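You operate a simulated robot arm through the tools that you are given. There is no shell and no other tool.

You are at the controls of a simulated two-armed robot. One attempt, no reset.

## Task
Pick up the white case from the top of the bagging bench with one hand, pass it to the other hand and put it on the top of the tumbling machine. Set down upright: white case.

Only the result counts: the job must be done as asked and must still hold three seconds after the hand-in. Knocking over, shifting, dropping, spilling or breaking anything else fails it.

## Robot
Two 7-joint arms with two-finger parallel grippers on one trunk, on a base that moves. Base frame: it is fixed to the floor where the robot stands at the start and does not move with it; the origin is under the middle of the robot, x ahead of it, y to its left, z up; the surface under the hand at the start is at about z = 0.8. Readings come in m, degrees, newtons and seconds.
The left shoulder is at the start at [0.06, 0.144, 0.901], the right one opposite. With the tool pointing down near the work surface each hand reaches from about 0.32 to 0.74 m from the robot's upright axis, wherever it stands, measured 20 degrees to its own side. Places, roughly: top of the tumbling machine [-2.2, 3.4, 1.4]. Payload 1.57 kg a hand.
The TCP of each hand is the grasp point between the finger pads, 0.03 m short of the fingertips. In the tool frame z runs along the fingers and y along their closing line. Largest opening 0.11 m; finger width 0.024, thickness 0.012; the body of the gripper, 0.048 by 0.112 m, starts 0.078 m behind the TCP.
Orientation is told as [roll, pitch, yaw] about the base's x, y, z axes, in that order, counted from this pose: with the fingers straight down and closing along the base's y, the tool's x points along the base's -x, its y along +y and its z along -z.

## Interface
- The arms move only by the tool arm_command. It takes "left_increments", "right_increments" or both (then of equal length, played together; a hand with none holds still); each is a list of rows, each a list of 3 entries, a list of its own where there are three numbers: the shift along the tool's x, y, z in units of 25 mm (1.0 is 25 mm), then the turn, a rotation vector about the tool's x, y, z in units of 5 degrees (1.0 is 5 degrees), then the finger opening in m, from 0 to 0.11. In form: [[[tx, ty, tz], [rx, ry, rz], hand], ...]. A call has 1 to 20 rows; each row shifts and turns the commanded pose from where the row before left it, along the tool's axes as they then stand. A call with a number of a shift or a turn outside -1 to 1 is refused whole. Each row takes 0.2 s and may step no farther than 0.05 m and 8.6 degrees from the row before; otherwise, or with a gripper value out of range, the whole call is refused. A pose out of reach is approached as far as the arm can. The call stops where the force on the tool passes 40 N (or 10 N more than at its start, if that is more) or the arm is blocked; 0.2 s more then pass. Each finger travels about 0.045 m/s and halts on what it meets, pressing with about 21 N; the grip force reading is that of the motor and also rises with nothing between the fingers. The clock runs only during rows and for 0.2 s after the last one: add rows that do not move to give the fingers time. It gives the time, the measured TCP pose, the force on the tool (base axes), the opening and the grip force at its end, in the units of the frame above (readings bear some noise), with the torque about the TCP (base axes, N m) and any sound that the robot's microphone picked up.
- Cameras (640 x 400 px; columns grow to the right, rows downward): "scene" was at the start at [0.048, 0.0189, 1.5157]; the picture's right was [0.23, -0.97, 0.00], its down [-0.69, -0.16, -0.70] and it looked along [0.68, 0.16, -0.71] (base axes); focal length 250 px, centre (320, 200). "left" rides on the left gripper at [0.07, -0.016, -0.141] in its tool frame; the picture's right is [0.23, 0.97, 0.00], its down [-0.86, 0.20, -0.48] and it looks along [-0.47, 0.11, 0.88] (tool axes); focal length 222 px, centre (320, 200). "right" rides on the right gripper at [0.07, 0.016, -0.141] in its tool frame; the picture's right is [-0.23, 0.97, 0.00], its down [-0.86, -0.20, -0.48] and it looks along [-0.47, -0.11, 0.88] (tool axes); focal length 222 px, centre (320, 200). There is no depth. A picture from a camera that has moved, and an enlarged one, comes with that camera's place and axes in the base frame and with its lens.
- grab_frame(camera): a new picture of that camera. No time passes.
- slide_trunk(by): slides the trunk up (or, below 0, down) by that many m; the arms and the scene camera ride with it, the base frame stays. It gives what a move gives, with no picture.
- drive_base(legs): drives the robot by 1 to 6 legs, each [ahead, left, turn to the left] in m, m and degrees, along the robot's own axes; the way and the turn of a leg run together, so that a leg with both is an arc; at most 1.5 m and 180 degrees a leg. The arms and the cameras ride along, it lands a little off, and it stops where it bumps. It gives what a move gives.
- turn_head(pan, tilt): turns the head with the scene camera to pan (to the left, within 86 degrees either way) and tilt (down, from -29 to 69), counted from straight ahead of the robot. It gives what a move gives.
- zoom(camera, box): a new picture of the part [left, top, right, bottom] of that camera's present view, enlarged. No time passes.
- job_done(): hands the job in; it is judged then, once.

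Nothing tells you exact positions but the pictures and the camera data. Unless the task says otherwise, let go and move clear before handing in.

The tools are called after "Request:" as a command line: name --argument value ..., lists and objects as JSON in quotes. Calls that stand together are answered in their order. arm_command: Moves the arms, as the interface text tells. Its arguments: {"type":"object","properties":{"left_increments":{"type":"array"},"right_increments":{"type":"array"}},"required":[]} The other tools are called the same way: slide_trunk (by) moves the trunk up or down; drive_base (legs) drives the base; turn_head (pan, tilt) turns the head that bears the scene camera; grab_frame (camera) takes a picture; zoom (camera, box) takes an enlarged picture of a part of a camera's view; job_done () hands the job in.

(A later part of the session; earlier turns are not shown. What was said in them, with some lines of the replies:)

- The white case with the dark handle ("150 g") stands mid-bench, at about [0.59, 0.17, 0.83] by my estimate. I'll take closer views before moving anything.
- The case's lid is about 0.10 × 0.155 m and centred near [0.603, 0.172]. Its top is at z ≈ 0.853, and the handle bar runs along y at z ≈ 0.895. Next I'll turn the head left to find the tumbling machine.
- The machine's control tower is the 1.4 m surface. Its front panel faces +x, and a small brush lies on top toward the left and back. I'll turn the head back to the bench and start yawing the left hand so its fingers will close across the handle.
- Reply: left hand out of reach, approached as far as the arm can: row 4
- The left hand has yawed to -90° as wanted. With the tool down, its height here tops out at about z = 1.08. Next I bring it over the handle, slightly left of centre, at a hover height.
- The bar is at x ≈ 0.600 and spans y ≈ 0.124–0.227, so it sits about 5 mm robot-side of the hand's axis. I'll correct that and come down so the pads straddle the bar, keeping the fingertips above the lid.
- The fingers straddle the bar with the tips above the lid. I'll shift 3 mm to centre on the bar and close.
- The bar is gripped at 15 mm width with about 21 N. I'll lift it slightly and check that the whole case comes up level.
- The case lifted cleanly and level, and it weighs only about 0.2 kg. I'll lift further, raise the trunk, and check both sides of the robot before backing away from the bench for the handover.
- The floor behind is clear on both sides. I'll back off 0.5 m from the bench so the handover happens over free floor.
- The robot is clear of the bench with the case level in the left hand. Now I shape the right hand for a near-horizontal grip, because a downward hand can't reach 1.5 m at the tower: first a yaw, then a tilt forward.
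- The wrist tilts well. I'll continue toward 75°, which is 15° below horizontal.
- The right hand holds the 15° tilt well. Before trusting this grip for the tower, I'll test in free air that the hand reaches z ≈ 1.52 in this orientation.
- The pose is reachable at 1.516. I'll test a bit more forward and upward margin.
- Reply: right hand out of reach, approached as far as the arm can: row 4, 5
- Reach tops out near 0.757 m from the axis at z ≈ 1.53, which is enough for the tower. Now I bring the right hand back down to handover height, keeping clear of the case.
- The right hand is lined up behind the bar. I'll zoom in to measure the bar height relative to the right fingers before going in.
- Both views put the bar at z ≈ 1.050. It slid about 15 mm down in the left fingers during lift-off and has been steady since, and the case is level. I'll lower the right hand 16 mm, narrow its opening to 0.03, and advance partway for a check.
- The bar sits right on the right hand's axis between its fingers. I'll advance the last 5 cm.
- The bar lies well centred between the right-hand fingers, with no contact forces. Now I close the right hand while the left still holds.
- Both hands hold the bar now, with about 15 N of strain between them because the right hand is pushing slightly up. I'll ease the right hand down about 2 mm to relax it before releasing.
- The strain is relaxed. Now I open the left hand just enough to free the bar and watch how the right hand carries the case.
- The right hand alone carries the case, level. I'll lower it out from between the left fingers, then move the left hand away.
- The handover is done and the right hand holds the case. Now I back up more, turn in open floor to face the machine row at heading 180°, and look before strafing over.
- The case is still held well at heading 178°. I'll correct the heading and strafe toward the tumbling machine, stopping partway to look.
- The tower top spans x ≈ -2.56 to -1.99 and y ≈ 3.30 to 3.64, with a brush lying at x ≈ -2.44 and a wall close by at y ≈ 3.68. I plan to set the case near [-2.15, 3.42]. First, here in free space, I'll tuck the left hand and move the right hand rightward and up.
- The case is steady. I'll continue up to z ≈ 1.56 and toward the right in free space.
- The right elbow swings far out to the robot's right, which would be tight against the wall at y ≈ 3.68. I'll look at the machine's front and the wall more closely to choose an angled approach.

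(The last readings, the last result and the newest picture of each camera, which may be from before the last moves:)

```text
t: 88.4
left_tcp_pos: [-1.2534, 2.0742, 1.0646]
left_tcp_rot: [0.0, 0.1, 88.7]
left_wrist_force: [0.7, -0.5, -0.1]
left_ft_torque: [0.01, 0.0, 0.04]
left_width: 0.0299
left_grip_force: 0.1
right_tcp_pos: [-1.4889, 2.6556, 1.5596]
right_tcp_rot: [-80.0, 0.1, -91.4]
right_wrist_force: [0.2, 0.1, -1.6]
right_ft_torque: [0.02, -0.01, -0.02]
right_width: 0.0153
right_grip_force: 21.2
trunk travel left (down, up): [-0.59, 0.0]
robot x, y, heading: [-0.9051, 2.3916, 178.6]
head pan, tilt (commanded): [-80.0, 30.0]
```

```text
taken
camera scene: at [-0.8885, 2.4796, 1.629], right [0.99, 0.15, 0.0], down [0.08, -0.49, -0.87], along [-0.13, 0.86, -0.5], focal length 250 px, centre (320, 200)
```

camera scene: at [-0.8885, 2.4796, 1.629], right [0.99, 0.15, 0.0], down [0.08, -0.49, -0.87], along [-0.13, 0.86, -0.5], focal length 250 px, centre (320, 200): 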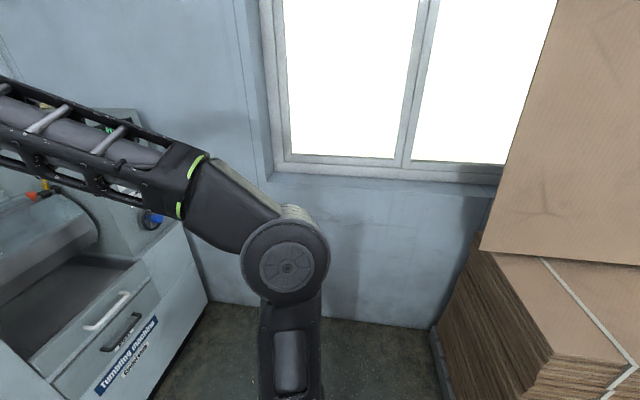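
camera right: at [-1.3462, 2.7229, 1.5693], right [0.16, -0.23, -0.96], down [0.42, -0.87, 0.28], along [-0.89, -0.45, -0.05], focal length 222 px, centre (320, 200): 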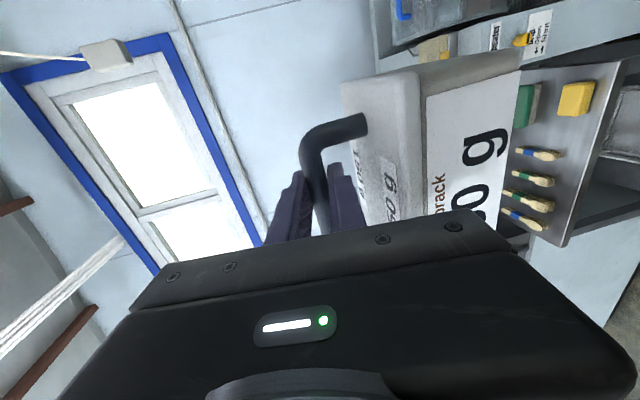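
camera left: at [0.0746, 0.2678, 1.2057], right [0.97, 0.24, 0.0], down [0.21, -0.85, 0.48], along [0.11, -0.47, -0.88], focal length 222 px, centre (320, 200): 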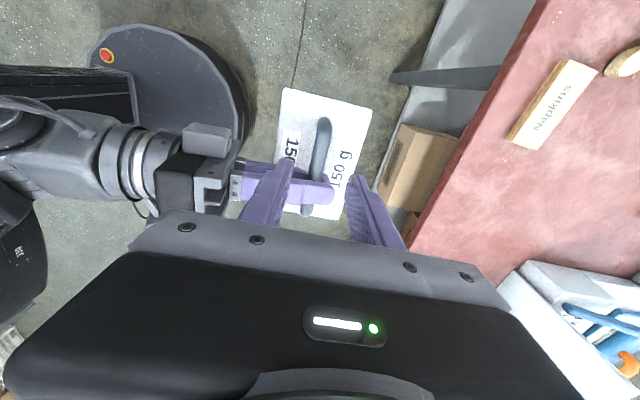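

The elbow sits about 0.35–0.4 m to the right, the wall is at y ≈ 3.64 and the cabinet front is at x ≈ -1.90. I'll approach at heading ~168° so the elbow stays clear. The left hand gets tucked closer first.

Request:
arm_command --left_increments '[[[-0.2, -0.6, 0], [0, 0, 0], 0.02], [[-0.2, -0.6, 0], [0, 0, 0], 0.01], [[-0.2, -0.6, 0], [0, 0, 0], 0.01], [[-0.2, -0.6, 0], [0, 0, 0], 0.01], [[0, -0.6, 0], [0, 0, 0], 0.01], [[0, -0.6, 0], [0, 0, 0], 0.01]]'

Request:
drive_base --legs '[[0, 0, -10.7], [0.3, 0, 0], [0, -0.49, 0]]'

Request:
turn_head --pan -20 --tilt 25

Request:
grab_frame --camera "scene"

Request:
grab_frame --camera "right"

```text
t: 89.8
left_tcp_pos: [-1.1622, 2.0923, 1.0647]
left_tcp_rot: [0.1, -0.1, 88.6]
left_wrist_force: [0.6, -0.7, 0.2]
left_ft_torque: [-0.01, -0.01, -0.02]
left_width: 0.0101
left_grip_force: 0.1
right_tcp_pos: [-1.4884, 2.6573, 1.5591]
right_tcp_rot: [-79.9, 0.0, -91.4]
right_wrist_force: [0.7, -1.0, -1.2]
right_ft_torque: [0.02, -0.01, 0.0]
right_width: 0.0151
right_grip_force: 21.1
trunk travel left (down, up): [-0.59, 0.0]
robot x, y, heading: [-0.9058, 2.3946, 178.5]
head pan, tilt (commanded): [-80.0, 30.0]
```

```text
t: 95.0
left_tcp_pos: [-1.4046, 2.6825, 1.0643]
left_tcp_rot: [0.0, 0.0, 77.9]
left_wrist_force: [0.2, 0.2, 0.0]
left_ft_torque: [-0.02, 0.03, 0.01]
left_width: 0.0099
left_grip_force: 0.1
right_tcp_pos: [-1.6204, 3.2974, 1.5605]
right_tcp_rot: [-80.0, -0.1, -101.9]
right_wrist_force: [-0.3, -0.2, -1.5]
right_ft_torque: [0.04, 0.0, -0.01]
right_width: 0.0151
right_grip_force: 21.0
trunk travel left (down, up): [-0.59, 0.0]
robot x, y, heading: [-1.0925, 2.9279, 167.9]
head pan, tilt (commanded): [-80.0, 30.0]
```

```text
t: 96.3
left_tcp_pos: [-1.4058, 2.682, 1.0649]
left_tcp_rot: [0.0, -0.1, 77.9]
left_wrist_force: [0.6, 0.4, -0.3]
left_ft_torque: [0.02, -0.01, -0.01]
left_width: 0.0099
left_grip_force: 0.1
right_tcp_pos: [-1.6213, 3.2962, 1.5599]
right_tcp_rot: [-80.0, -0.1, -102.0]
right_wrist_force: [0.3, -1.0, -1.4]
right_ft_torque: [0.04, -0.05, 0.04]
right_width: 0.0151
right_grip_force: 21.6
trunk travel left (down, up): [-0.59, 0.0]
robot x, y, heading: [-1.0932, 2.9229, 168.0]
head pan, tilt (commanded): [-20.0, 25.0]
```

```text
taken
camera scene: at [-1.1448, 2.9703, 1.6369], right [0.53, 0.85, 0.0], down [0.36, -0.22, -0.91], along [-0.77, 0.48, -0.42], focal length 250 px, centre (320, 200)
```

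scene: 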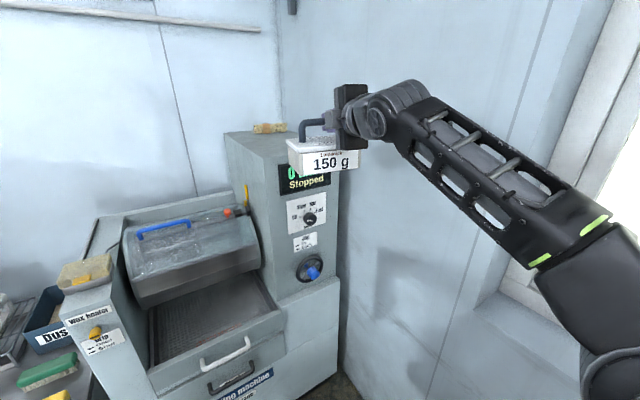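

```text
taken
camera right: at [-1.4683, 3.3357, 1.5694], right [0.12, -0.26, -0.96], down [0.25, -0.93, 0.28], along [-0.96, -0.27, -0.05], focal length 222 px, centre (320, 200)
```

right: 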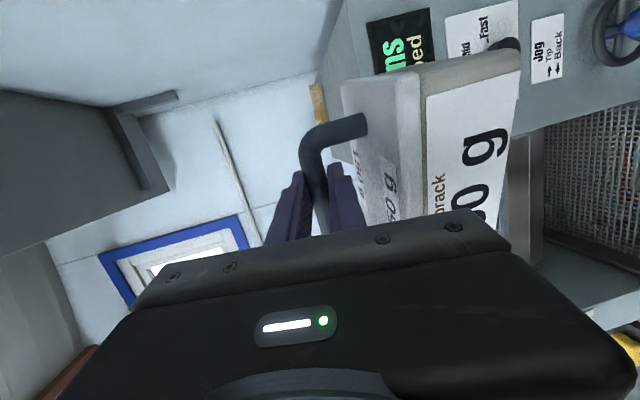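

Request:
zoom --camera "scene" --box '[200, 110, 360, 210]'

Request:
turn_head --pan -84 --tilt 30

Request:
grab_frame --camera "scene"

```text
4.00 times, centred on (280, 160) of scene
camera zoom: at [-1.1448, 2.9703, 1.6369], right [0.53, 0.85, 0.0], down [0.36, -0.22, -0.91], along [-0.77, 0.48, -0.42], focal length 1000 px, centre (480, 360)
```

zoom: 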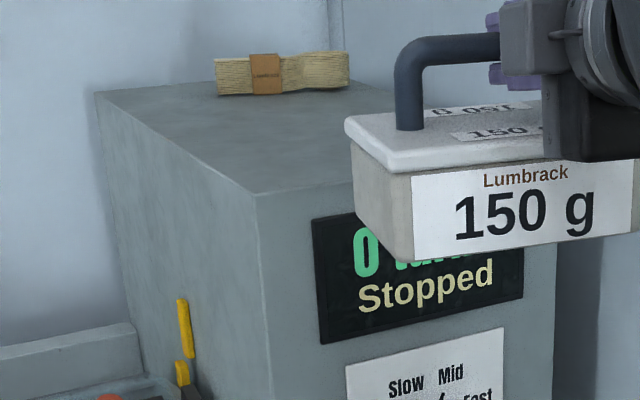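

```text
t: 97.7
left_tcp_pos: [-1.4054, 2.682, 1.0642]
left_tcp_rot: [0.0, 0.0, 77.8]
left_wrist_force: [0.1, -0.1, 0.0]
left_ft_torque: [-0.01, -0.01, -0.02]
left_width: 0.0098
left_grip_force: 0.2
right_tcp_pos: [-1.621, 3.2961, 1.5601]
right_tcp_rot: [-80.0, 0.0, -102.0]
right_wrist_force: [0.1, 0.2, -2.0]
right_ft_torque: [0.01, -0.02, 0.01]
right_width: 0.0152
right_grip_force: 21.0
trunk travel left (down, up): [-0.59, 0.0]
robot x, y, heading: [-1.098, 2.9269, 167.7]
head pan, tilt (commanded): [-84.0, 30.0]
```

```text
taken
camera scene: at [-1.0573, 3.0112, 1.629], right [0.99, -0.1, 0.0], down [-0.05, -0.5, -0.87], along [0.09, 0.86, -0.5], focal length 250 px, centre (320, 200)
```

scene: 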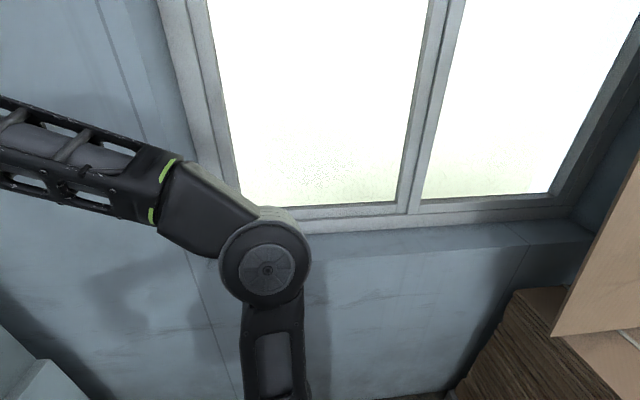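

Triangulating the tower corners from two viewpoints gives a top at z ≈ 1.42, spanning x -2.43 to -1.90 and y 3.23 to 3.545. The brush lies at x ≈ -2.3 or beyond. I'll aim the case at about [-2.06, 3.385], raise it 2 cm, then drive in stages.

Request:
arm_command --right_increments '[[[0, -0.394, -0.07], [0, 0, 0], 0.0], [[0, -0.394, -0.07], [0, 0, 0], 0.0]]'

Request:
drive_base --legs '[[0.2, 0, 0]]'

Request:
turn_head --pan -15 --tilt 30

Request:
grab_frame --camera "scene"

Request:
grab_frame --camera "right"

Request:
grab_frame --camera "left"

```text
t: 98.3
left_tcp_pos: [-1.4056, 2.6813, 1.0643]
left_tcp_rot: [0.0, 0.0, 77.9]
left_wrist_force: [-0.6, 0.1, -0.2]
left_ft_torque: [0.0, -0.03, -0.03]
left_width: 0.01
left_grip_force: 0.1
right_tcp_pos: [-1.6213, 3.2958, 1.5794]
right_tcp_rot: [-79.9, -0.1, -102.0]
right_wrist_force: [-0.1, 0.6, -1.8]
right_ft_torque: [0.02, -0.03, 0.01]
right_width: 0.0154
right_grip_force: 21.0
trunk travel left (down, up): [-0.59, 0.0]
robot x, y, heading: [-1.0945, 2.9279, 168.2]
head pan, tilt (commanded): [-84.0, 30.0]
```

```text
t: 99.8
left_tcp_pos: [-1.5997, 2.7248, 1.0637]
left_tcp_rot: [-0.2, -0.1, 77.6]
left_wrist_force: [-1.1, 0.4, 0.4]
left_ft_torque: [-0.02, -0.03, 0.03]
left_width: 0.01
left_grip_force: 0.0
right_tcp_pos: [-1.8122, 3.3401, 1.58]
right_tcp_rot: [-79.9, 0.1, -102.4]
right_wrist_force: [-0.4, 0.1, -1.6]
right_ft_torque: [-0.02, 0.0, 0.03]
right_width: 0.0152
right_grip_force: 21.3
trunk travel left (down, up): [-0.59, 0.0]
robot x, y, heading: [-1.2857, 2.9662, 167.8]
head pan, tilt (commanded): [-84.0, 30.0]
```

```text
t: 101.2
left_tcp_pos: [-1.598, 2.7249, 1.065]
left_tcp_rot: [0.0, 0.0, 77.6]
left_wrist_force: [-0.7, -0.3, -0.3]
left_ft_torque: [0.01, -0.04, -0.01]
left_width: 0.01
left_grip_force: 0.1
right_tcp_pos: [-1.8101, 3.3407, 1.5805]
right_tcp_rot: [-80.0, 0.1, -102.3]
right_wrist_force: [0.7, 0.4, -1.5]
right_ft_torque: [-0.01, 0.0, -0.01]
right_width: 0.0154
right_grip_force: 20.8
trunk travel left (down, up): [-0.59, 0.0]
robot x, y, heading: [-1.2848, 2.9694, 167.5]
head pan, tilt (commanded): [-15.0, 30.0]
```

```text
taken
camera scene: at [-1.3385, 3.0042, 1.6289], right [0.46, 0.89, 0.0], down [0.44, -0.23, -0.87], along [-0.77, 0.4, -0.5], focal length 250 px, centre (320, 200)
```

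scene: 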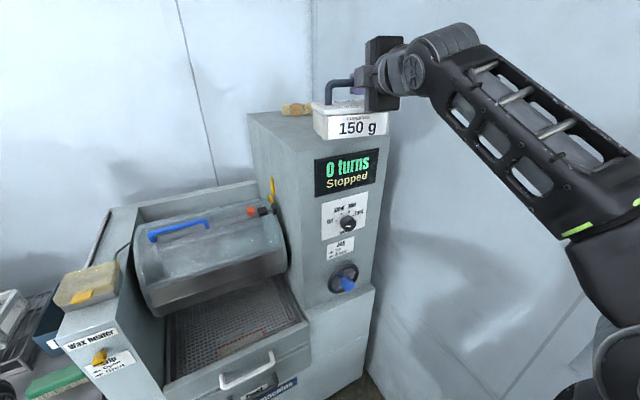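

```text
taken
camera right: at [-1.6572, 3.379, 1.5895], right [0.12, -0.26, -0.96], down [0.24, -0.93, 0.28], along [-0.96, -0.27, -0.05], focal length 222 px, centre (320, 200)
```

right: 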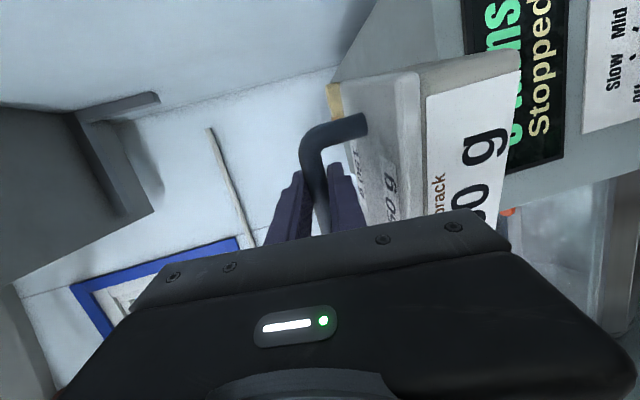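

```text
taken
camera left: at [-1.598, 2.6529, 1.2054], right [-1.0, -0.01, 0.0], down [-0.01, 0.88, 0.48], along [-0.01, 0.48, -0.88], focal length 222 px, centre (320, 200)
```

left: 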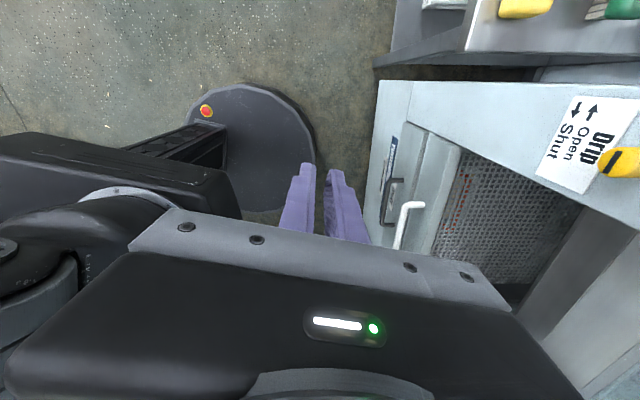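

Request:
zoom --camera "scene" --box '[240, 80, 400, 180]'

```text
4.00 times, centred on (320, 130) of scene
camera zoom: at [-1.3385, 3.0042, 1.6289], right [0.46, 0.89, 0.0], down [0.44, -0.23, -0.87], along [-0.77, 0.4, -0.5], focal length 1000 px, centre (320, 480)
```

zoom: 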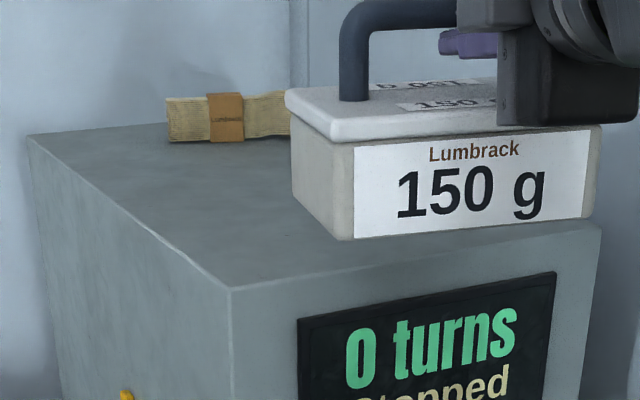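

All three views agree that the tower top is z ≈ 1.42 with its front edge at x ≈ -1.896. The case bottom is now at about 1.477, so there is clearance. I'll pull the left hand back a bit more from the machine's yellow knob, then drive the last 0.14 m.

Request:
arm_command --left_increments '[[[0, -0.6, 0], [0, 0, 0], 0.01], [[0, -0.6, 0], [0, 0, 0], 0.01], [[0, -0.6, 0], [0, 0, 0], 0.01]]'

Request:
drive_base --legs '[[0.14, 0, 0]]'

Request:
turn_head --pan -15 --tilt 25

Request:
grab_frame --camera "scene"

Request:
grab_frame --camera "right"

Request:
grab_frame --camera "left"

```text
t: 102.0
left_tcp_pos: [-1.5589, 2.7127, 1.0723]
left_tcp_rot: [0.0, 0.0, 77.7]
left_wrist_force: [0.9, 0.2, -0.9]
left_ft_torque: [-0.01, 0.03, 0.03]
left_width: 0.01
left_grip_force: 0.0
left hand out of reach, approached as far as the arm can: row 3
right_tcp_pos: [-1.8098, 3.3416, 1.5801]
right_tcp_rot: [-80.0, 0.1, -102.3]
right_wrist_force: [-0.3, 0.9, -1.5]
right_ft_torque: [-0.02, -0.02, 0.0]
right_width: 0.0154
right_grip_force: 20.6
trunk travel left (down, up): [-0.59, 0.0]
robot x, y, heading: [-1.2856, 2.9701, 167.5]
head pan, tilt (commanded): [-15.0, 30.0]
```

```text
t: 103.4
left_tcp_pos: [-1.6975, 2.7431, 1.0708]
left_tcp_rot: [-0.1, 0.1, 77.6]
left_wrist_force: [-1.3, -0.3, 0.0]
left_ft_torque: [-0.01, -0.05, 0.02]
left_width: 0.0103
left_grip_force: 0.1
right_tcp_pos: [-1.9487, 3.3721, 1.5796]
right_tcp_rot: [-79.9, 0.0, -102.4]
right_wrist_force: [-1.0, 0.4, -1.3]
right_ft_torque: [0.07, 0.01, -0.02]
right_width: 0.0152
right_grip_force: 21.2
trunk travel left (down, up): [-0.59, 0.0]
robot x, y, heading: [-1.423, 2.9997, 167.5]
head pan, tilt (commanded): [-15.0, 30.0]
```

```text
t: 104.0
left_tcp_pos: [-1.6959, 2.7431, 1.0711]
left_tcp_rot: [0.0, 0.0, 77.5]
left_wrist_force: [0.5, 1.0, -0.4]
left_ft_torque: [-0.04, -0.02, 0.03]
left_width: 0.01
left_grip_force: 0.1
right_tcp_pos: [-1.9456, 3.3712, 1.5791]
right_tcp_rot: [-79.8, 0.0, -102.5]
right_wrist_force: [0.8, -0.2, -1.1]
right_ft_torque: [0.06, -0.02, 0.04]
right_width: 0.0149
right_grip_force: 20.9
trunk travel left (down, up): [-0.59, 0.0]
robot x, y, heading: [-1.4212, 2.9974, 167.4]
head pan, tilt (commanded): [-15.0, 25.0]
```

```text
taken
camera scene: at [-1.4759, 3.035, 1.6369], right [0.46, 0.89, 0.0], down [0.38, -0.2, -0.91], along [-0.8, 0.42, -0.42], focal length 250 px, centre (320, 200)
```

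scene: 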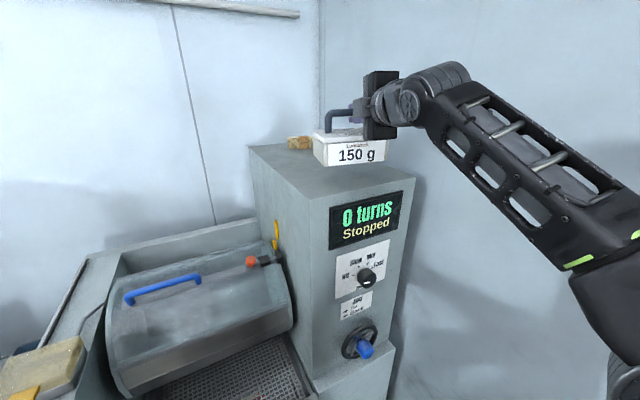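

```text
taken
camera right: at [-1.7925, 3.4096, 1.5894], right [0.12, -0.26, -0.96], down [0.24, -0.93, 0.28], along [-0.96, -0.26, -0.05], focal length 222 px, centre (320, 200)
```

right: 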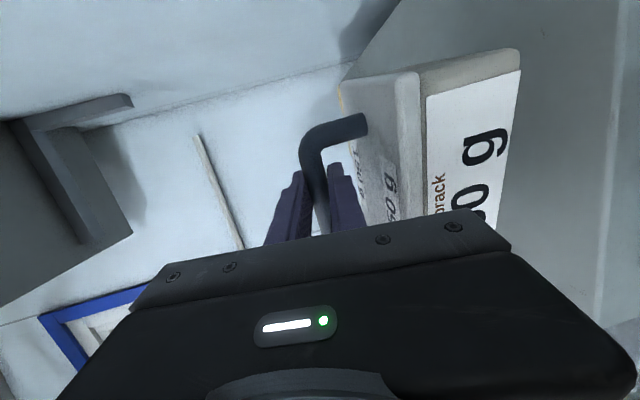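

```text
taken
camera left: at [-1.6958, 2.6712, 1.2122], right [-1.0, -0.01, 0.0], down [-0.01, 0.88, 0.48], along [0.0, 0.48, -0.88], focal length 222 px, centre (320, 200)
```

left: 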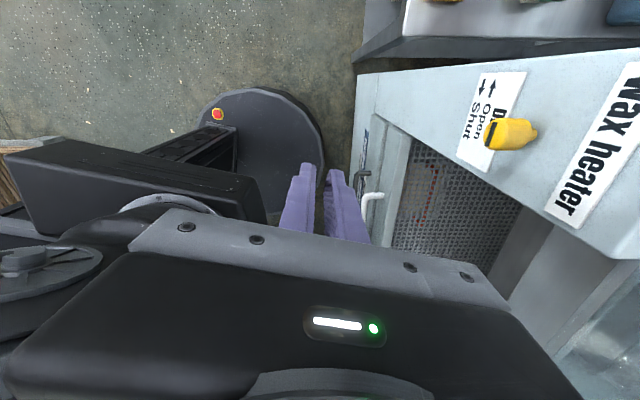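

The base is in position and the left hand is clear of the knob. Now I extend the right hand 0.108 m forward over the tower top, keeping about 3.5 cm of clearance.

Request:
arm_command --right_increments '[[[0, -0.027, 0.4], [0, 0, 0], 0.0], [[0, -0.027, 0.727], [0, 0, 0], 0.0], [[0, -0.027, 0.727], [0, 0, 0], 0.0], [[0, -0.027, 0.727], [0, 0, 0], 0.0], [[0, -0.027, 0.727], [0, 0, 0], 0.0], [[0, -0.027, 0.727], [0, 0, 0], 0.0], [[0, 0, 0.327], [0, 0, 0], 0.0]]'

Request:
zoom --camera "scene" --box '[240, 60, 440, 185]'

Request:
grab_frame --camera "scene"

Request:
grab_frame --camera "right"

```text
t: 105.6
left_tcp_pos: [-1.6954, 2.7428, 1.0717]
left_tcp_rot: [-0.1, 0.1, 77.5]
left_wrist_force: [0.0, 0.1, 0.3]
left_ft_torque: [-0.01, -0.01, -0.02]
left_width: 0.0103
left_grip_force: 0.0
right_tcp_pos: [-2.0524, 3.3938, 1.5645]
right_tcp_rot: [-80.0, 0.0, -102.5]
right_wrist_force: [0.2, 1.1, -1.5]
right_ft_torque: [-0.02, 0.0, -0.03]
right_width: 0.015
right_grip_force: 21.6
trunk travel left (down, up): [-0.59, 0.0]
robot x, y, heading: [-1.424, 3.0001, 167.3]
head pan, tilt (commanded): [-15.0, 25.0]
```

```text
3.20 times, centred on (340, 122) of scene
camera zoom: at [-1.4763, 3.0352, 1.6369], right [0.46, 0.89, 0.0], down [0.38, -0.2, -0.91], along [-0.8, 0.42, -0.42], focal length 800 px, centre (256, 448)
```

zoom: 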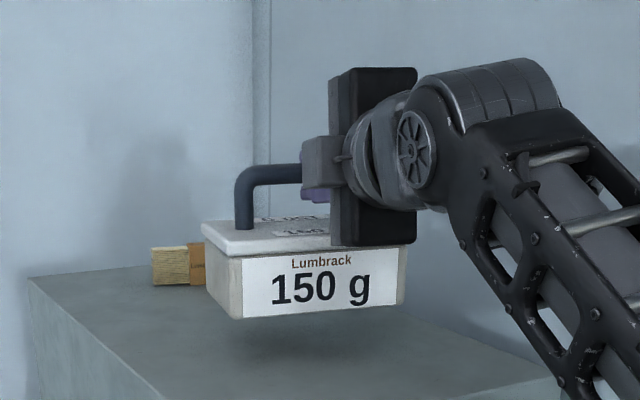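

```text
taken
camera scene: at [-1.4763, 3.0352, 1.6369], right [0.46, 0.89, 0.0], down [0.38, -0.2, -0.91], along [-0.8, 0.42, -0.42], focal length 250 px, centre (320, 200)
```

scene: 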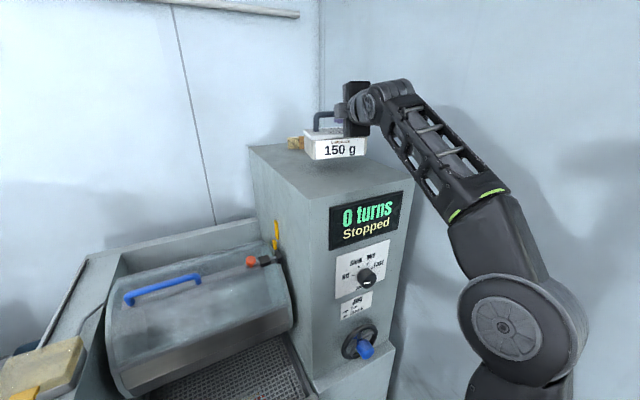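

```text
taken
camera right: at [-1.8983, 3.4332, 1.5749], right [0.12, -0.26, -0.96], down [0.24, -0.93, 0.28], along [-0.96, -0.26, -0.05], focal length 222 px, centre (320, 200)
```

right: 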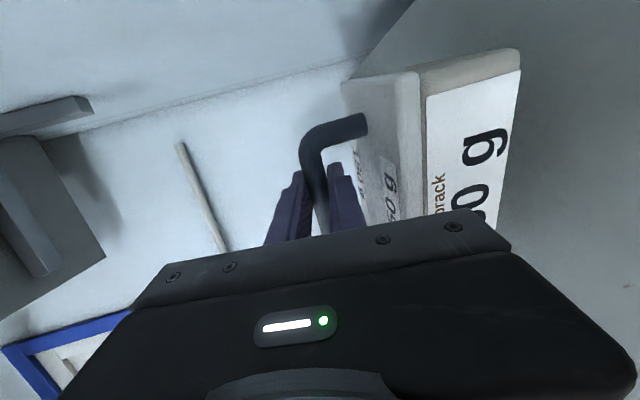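

The case hovers over a clear spot on the tower top with nothing near it. I'll lower it straight down, quickly at first and then in small steps to find contact.

Request:
arm_command --right_increments '[[[0, 0.35, 0.062], [0, 0, 0], 0.0], [[0, 0.35, 0.062], [0, 0, 0], 0.0], [[0, 0.35, 0.062], [0, 0, 0], 0.0], [[0, 0, 0], [0, 0, 0], 0.0]]'

Request:
zoom --camera "scene" --box '[240, 60, 440, 185]'

```text
t: 106.6
left_tcp_pos: [-1.6952, 2.7433, 1.0708]
left_tcp_rot: [-0.1, 0.0, 77.5]
left_wrist_force: [-0.1, -0.1, 1.2]
left_ft_torque: [-0.01, 0.02, -0.01]
left_width: 0.0101
left_grip_force: 0.1
right_tcp_pos: [-2.0524, 3.395, 1.5391]
right_tcp_rot: [-79.9, -0.1, -102.4]
right_wrist_force: [-0.5, -0.3, -2.6]
right_ft_torque: [0.06, 0.01, 0.0]
right_width: 0.0151
right_grip_force: 21.5
trunk travel left (down, up): [-0.59, 0.0]
robot x, y, heading: [-1.4221, 2.9946, 167.6]
head pan, tilt (commanded): [-15.0, 25.0]
```

```text
3.20 times, centred on (340, 122) of scene
camera zoom: at [-1.4764, 3.035, 1.6369], right [0.46, 0.89, 0.0], down [0.38, -0.2, -0.91], along [-0.8, 0.42, -0.42], focal length 800 px, centre (256, 448)
```

zoom: 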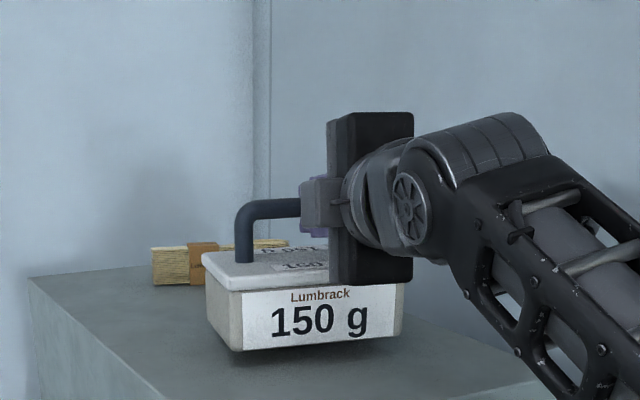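

Request:
arm_command --right_increments '[[[0, 0.16, 0.028], [0, 0, 0], 0.0], [[0, 0.12, 0.021], [0, 0, 0], 0.0], [[0, 0.08, 0.014], [0, 0, 0], 0.0], [[0, 0, 0], [0, 0, 0], 0.0]]'

Request:
zoom --camera "scene" --box '[280, 110, 400, 185]'

```text
t: 107.6
left_tcp_pos: [-1.6972, 2.7435, 1.0723]
left_tcp_rot: [-0.1, 0.0, 77.5]
left_wrist_force: [0.1, 0.0, -0.4]
left_ft_torque: [0.01, -0.02, -0.05]
left_width: 0.0099
left_grip_force: 0.1
right_tcp_pos: [-2.0522, 3.3948, 1.5288]
right_tcp_rot: [-80.0, 0.0, -102.4]
right_wrist_force: [-0.4, 0.0, -1.2]
right_ft_torque: [0.05, -0.01, -0.03]
right_width: 0.0153
right_grip_force: 21.1
trunk travel left (down, up): [-0.59, 0.0]
robot x, y, heading: [-1.4229, 3.0002, 167.2]
head pan, tilt (commanded): [-15.0, 25.0]
```

```text
5.33 times, centred on (340, 148) of scene
camera zoom: at [-1.4764, 3.0351, 1.6369], right [0.46, 0.89, 0.0], down [0.38, -0.2, -0.91], along [-0.8, 0.42, -0.42], focal length 1333 px, centre (213, 480)
```

zoom: 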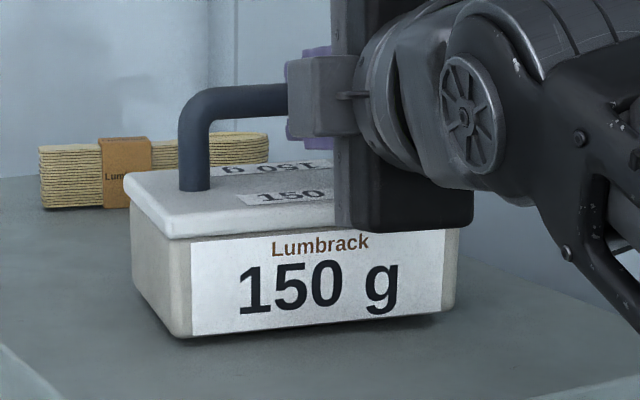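

Request:
arm_command --right_increments '[[[0, 0.08, 0.014], [0, 0, 0], 0.0], [[0, 0.08, 0.014], [0, 0, 0], 0.0], [[0, 0, 0], [0, 0, 0], 0.0]]'

Request:
zoom --camera "scene" --box '[280, 110, 400, 185]'

```text
t: 108.4
left_tcp_pos: [-1.6967, 2.7422, 1.0713]
left_tcp_rot: [0.0, 0.0, 77.5]
left_wrist_force: [-0.3, 0.3, 0.6]
left_ft_torque: [-0.01, 0.0, 0.0]
left_width: 0.0102
left_grip_force: 0.1
right_tcp_pos: [-2.0518, 3.3948, 1.5259]
right_tcp_rot: [-80.0, 0.0, -102.4]
right_wrist_force: [0.8, 0.5, 0.3]
right_ft_torque: [-0.12, 0.08, 0.01]
right_width: 0.0153
right_grip_force: 21.0
trunk travel left (down, up): [-0.59, 0.0]
robot x, y, heading: [-1.4237, 2.999, 167.4]
head pan, tilt (commanded): [-15.0, 25.0]
```

```text
5.33 times, centred on (340, 148) of scene
camera zoom: at [-1.476, 3.0349, 1.637], right [0.46, 0.89, 0.0], down [0.37, -0.2, -0.91], along [-0.8, 0.42, -0.42], focal length 1333 px, centre (213, 480)
```

zoom: 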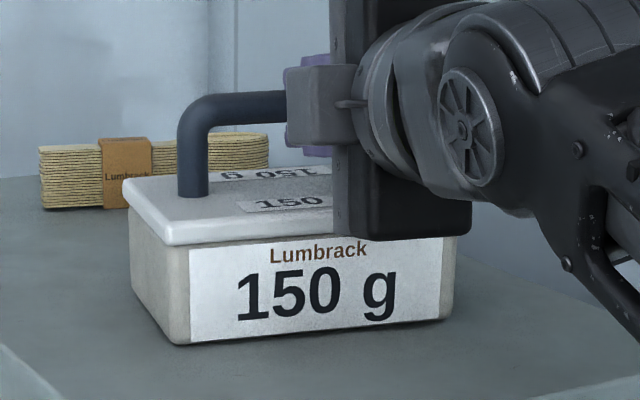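

Contact has begun: the load went from -1.5 N to +0.3 N, with the left bottom edge touching first. I'll go down a little more so the case seats flat.

Request:
arm_command --right_increments '[[[0, 0.06, 0.011], [0, 0, 0], 0.0], [[0, 0.06, 0.011], [0, 0, 0], 0.0], [[0, 0, 0], [0, 0, 0], 0.0]]'

Request:
zoom --camera "scene" --box '[280, 110, 400, 185]'

```text
t: 109.2
left_tcp_pos: [-1.6957, 2.7433, 1.0719]
left_tcp_rot: [0.0, 0.0, 77.5]
left_wrist_force: [-0.6, -0.2, -0.5]
left_ft_torque: [0.01, 0.05, -0.01]
left_width: 0.0099
left_grip_force: 0.2
right_tcp_pos: [-2.0504, 3.397, 1.5254]
right_tcp_rot: [-80.2, 0.0, -102.4]
right_wrist_force: [-4.0, 3.5, 12.8]
right_ft_torque: [-0.29, 0.16, -0.17]
right_width: 0.0153
right_grip_force: 20.4
trunk travel left (down, up): [-0.59, 0.0]
robot x, y, heading: [-1.4243, 3.0001, 167.5]
head pan, tilt (commanded): [-15.0, 25.0]
```

```text
5.33 times, centred on (340, 148) of scene
camera zoom: at [-1.4757, 3.0352, 1.6371], right [0.46, 0.89, 0.0], down [0.37, -0.2, -0.91], along [-0.8, 0.42, -0.42], focal length 1333 px, centre (213, 480)
```

zoom: 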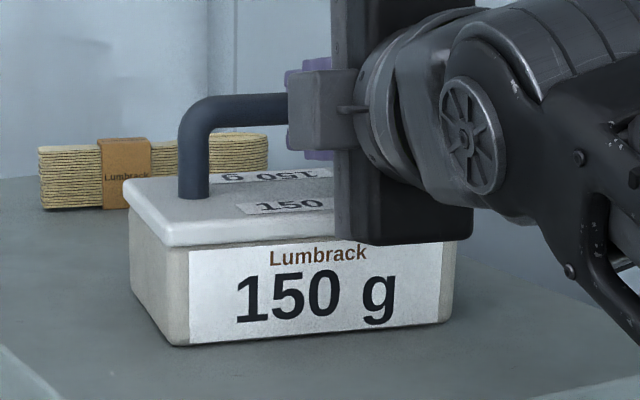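

The case is seated with about 13 N of downforce. I'll ease up 1 mm and open the fingers to 0.03, which stays within the gap between bar and lid.

Request:
arm_command --right_increments '[[[0, -0.05, -0.009], [0, 0, 0], 0.0], [[0, 0, 0], [0, 0, 0], 0.018], [[0, 0, 0], [0, 0, 0], 0.022], [[0, 0, 0], [0, 0, 0], 0.026], [[0, 0, 0], [0, 0, 0], 0.03], [[0, 0, 0], [0, 0, 0], 0.03]]'

Request:
zoom --camera "scene" --box '[280, 110, 400, 185]'

Request:
zoom --camera "right" --box '[240, 60, 464, 200]'

```text
t: 110.6
left_tcp_pos: [-1.6956, 2.7423, 1.0716]
left_tcp_rot: [0.0, 0.0, 77.6]
left_wrist_force: [-0.1, 0.7, -0.2]
left_ft_torque: [0.0, 0.0, 0.02]
left_width: 0.01
left_grip_force: 0.0
right_tcp_pos: [-2.0506, 3.3948, 1.5231]
right_tcp_rot: [-79.9, 0.0, -102.5]
right_wrist_force: [-0.3, -0.1, -0.4]
right_ft_torque: [0.04, 0.01, 0.0]
right_width: 0.03
right_grip_force: 0.1
trunk travel left (down, up): [-0.59, 0.0]
robot x, y, heading: [-1.4179, 3.0003, 167.6]
head pan, tilt (commanded): [-15.0, 25.0]
```

```text
5.33 times, centred on (340, 148) of scene
camera zoom: at [-1.4761, 3.035, 1.6369], right [0.46, 0.89, 0.0], down [0.37, -0.2, -0.91], along [-0.8, 0.42, -0.42], focal length 1333 px, centre (213, 480)
```

zoom: 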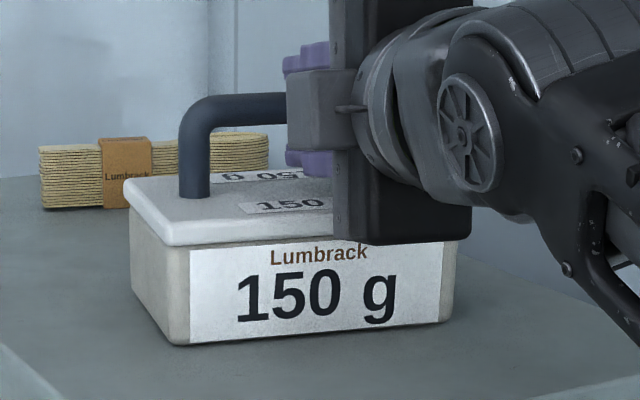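

```text
2.86 times, centred on (352, 130) of right
camera zoom: at [-1.8987, 3.4328, 1.533], right [0.12, -0.26, -0.96], down [0.24, -0.93, 0.28], along [-0.96, -0.26, -0.05], focal length 635 px, centre (229, 400)
```

zoom: 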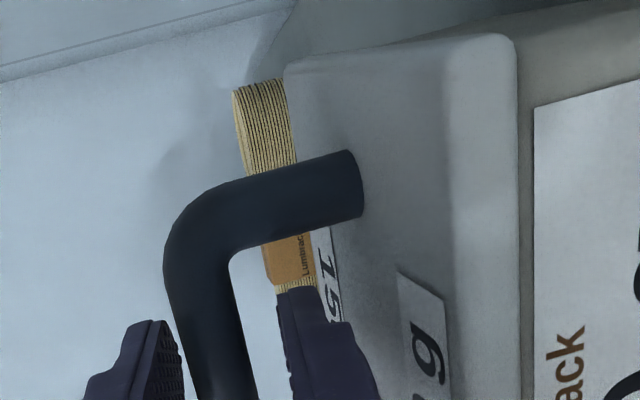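

The case stands on its own and the fingers are clear of the bar. I'll centre by 1 mm and retract straight back along the tool axis.

Request:
arm_command --right_increments '[[[0, -0.05, 0], [0, 0, 0], 0.03], [[0, 0, -0.4], [0, 0, 0], 0.03], [[0, 0, -0.5], [0, 0, 0], 0.03], [[0, 0, -0.5], [0, 0, 0], 0.03], [[0, 0, -0.6], [0, 0, 0], 0.03]]'

Request:
zoom --camera "scene" --box '[280, 110, 400, 185]'

Request:
zoom --camera "right" --box '[240, 60, 464, 200]'

```text
t: 111.8
left_tcp_pos: [-1.6953, 2.7418, 1.0716]
left_tcp_rot: [-0.1, 0.0, 77.5]
left_wrist_force: [-0.1, -0.4, -0.1]
left_ft_torque: [-0.02, 0.0, 0.02]
left_width: 0.01
left_grip_force: 0.2
right_tcp_pos: [-2.0016, 3.3834, 1.5335]
right_tcp_rot: [-80.0, 0.0, -102.4]
right_wrist_force: [0.4, -0.6, 0.7]
right_ft_torque: [0.02, -0.03, 0.03]
right_width: 0.0299
right_grip_force: 0.1
trunk travel left (down, up): [-0.59, 0.0]
robot x, y, heading: [-1.4224, 3.0013, 167.7]
head pan, tilt (commanded): [-15.0, 25.0]
```

```text
5.33 times, centred on (340, 148) of scene
camera zoom: at [-1.4754, 3.0349, 1.637], right [0.46, 0.89, 0.0], down [0.37, -0.2, -0.91], along [-0.8, 0.42, -0.42], focal length 1333 px, centre (213, 480)
```

zoom: 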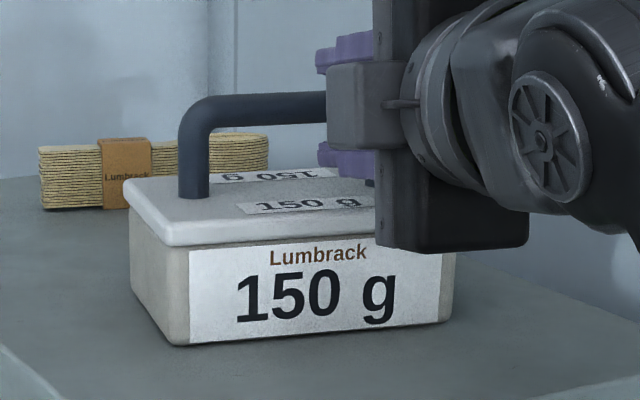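

```text
2.86 times, centred on (352, 130) of right
camera zoom: at [-1.8492, 3.422, 1.5431], right [0.12, -0.26, -0.96], down [0.24, -0.93, 0.28], along [-0.96, -0.26, -0.05], focal length 635 px, centre (229, 400)
```

zoom: 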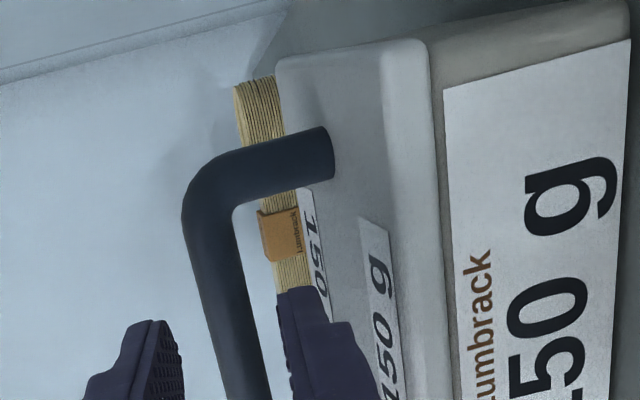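

The case didn't move. I'll retract the rest of the way and then back the base off.

Request:
arm_command --right_increments '[[[0, 0, -0.9], [0, 0, 0], 0.03], [[0, 0, -0.9], [0, 0, 0], 0.03], [[0, 0, -0.9], [0, 0, 0], 0.03], [[0, 0, -0.9], [0, 0, 0], 0.03]]'

Request:
drive_base --legs '[[-0.3, 0, 0]]'

Request:
turn_head --pan -17 --tilt 12

Request:
grab_frame --camera "scene"

Request:
zoom --camera "scene" --box '[240, 110, 400, 210]'

Request:
grab_frame --camera "right"

```text
t: 112.8
left_tcp_pos: [-1.6954, 2.7435, 1.0716]
left_tcp_rot: [0.0, 0.0, 77.5]
left_wrist_force: [-0.2, -0.1, 0.5]
left_ft_torque: [-0.01, 0.03, 0.01]
left_width: 0.01
left_grip_force: 0.1
right_tcp_pos: [-1.9156, 3.3653, 1.5497]
right_tcp_rot: [-79.9, 0.0, -102.4]
right_wrist_force: [0.3, 0.3, -1.3]
right_ft_torque: [-0.02, 0.0, -0.02]
right_width: 0.0301
right_grip_force: 0.0
trunk travel left (down, up): [-0.59, 0.0]
robot x, y, heading: [-1.4225, 2.9973, 167.6]
head pan, tilt (commanded): [-15.0, 25.0]
```

```text
t: 114.9
left_tcp_pos: [-1.404, 2.6783, 1.0715]
left_tcp_rot: [0.0, 0.0, 77.5]
left_wrist_force: [0.0, 0.0, 0.0]
left_ft_torque: [0.0, 0.0, -0.01]
left_width: 0.0102
left_grip_force: 0.0
right_tcp_pos: [-1.6242, 3.3007, 1.5482]
right_tcp_rot: [-80.0, 0.0, -102.6]
right_wrist_force: [0.6, 0.7, -0.3]
right_ft_torque: [0.0, 0.0, 0.0]
right_width: 0.0299
right_grip_force: 0.0
trunk travel left (down, up): [-0.59, 0.0]
robot x, y, heading: [-1.1307, 2.9345, 167.4]
head pan, tilt (commanded): [-15.0, 25.0]
```

```text
t: 115.6
left_tcp_pos: [-1.4049, 2.6797, 1.0702]
left_tcp_rot: [-0.1, 0.1, 77.5]
left_wrist_force: [0.4, -0.2, 0.5]
left_ft_torque: [0.05, -0.05, -0.01]
left_width: 0.0099
left_grip_force: 0.1
right_tcp_pos: [-1.625, 3.3019, 1.5486]
right_tcp_rot: [-79.9, 0.0, -102.5]
right_wrist_force: [-0.6, 0.6, 0.2]
right_ft_torque: [0.03, 0.05, 0.0]
right_width: 0.03
right_grip_force: 0.0
trunk travel left (down, up): [-0.59, 0.0]
robot x, y, heading: [-1.131, 2.9322, 167.4]
head pan, tilt (commanded): [-17.0, 12.0]
```

```text
taken
camera scene: at [-1.1846, 2.9738, 1.658], right [0.49, 0.87, 0.0], down [0.18, -0.1, -0.98], along [-0.85, 0.48, -0.21], focal length 250 px, centre (320, 200)
```

scene: 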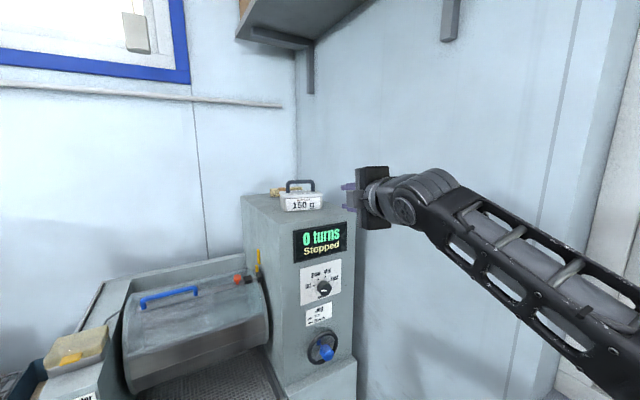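

```text
4.00 times, centred on (320, 160) of scene
camera zoom: at [-1.1846, 2.9738, 1.658], right [0.49, 0.87, 0.0], down [0.18, -0.1, -0.98], along [-0.85, 0.48, -0.21], focal length 1000 px, centre (320, 360)
```

zoom: 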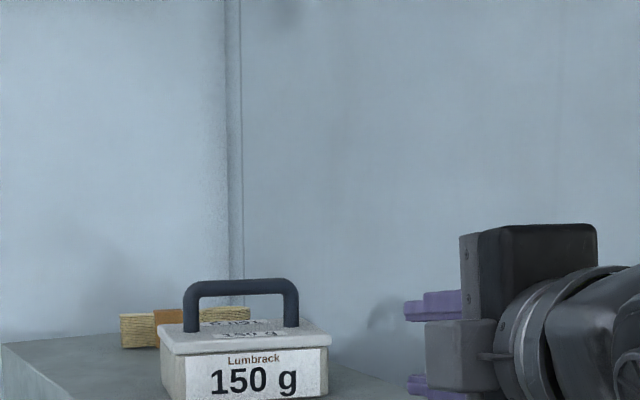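

```text
taken
camera right: at [-1.4717, 3.3388, 1.5583], right [0.12, -0.26, -0.96], down [0.24, -0.93, 0.28], along [-0.96, -0.26, -0.05], focal length 222 px, centre (320, 200)
```

right: 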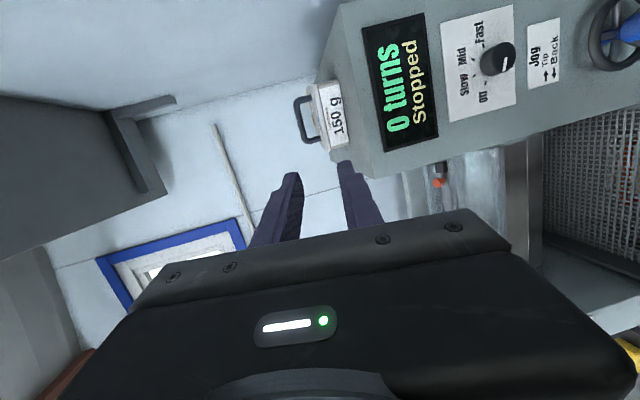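

The white case stands upright on top of the tumbling machine's tower, the brush behind it looks undisturbed, and both hands are clear. I'm handing in the job.

Request:
job_done

```text
The job is handed in.
```

The white case is standing upright on top of the tumbling machine, at about [-2.06, 3.38]. I've handed the job in.

- **Pick-up:** The left hand lifted the case off the bagging bench by its handle. The handle slid about 15 mm down in the fingers during the lift, then held steady.
- **Hand-over:** I backed the robot away from the bench, and the right hand took the handle while the left still held it. Then the left let go.
- **Placement:** The right hand set the case flat on the tower top, which I measured at about 1.42 m. It then let go and pulled back, and the case stayed put.

In the last pictures the case was level and the brush behind it looked undisturbed. The drive reported no bumps, and I saw nothing else moved or knocked over. Both hands were clear and the base was 0.3 m back from the machine before hand-in.
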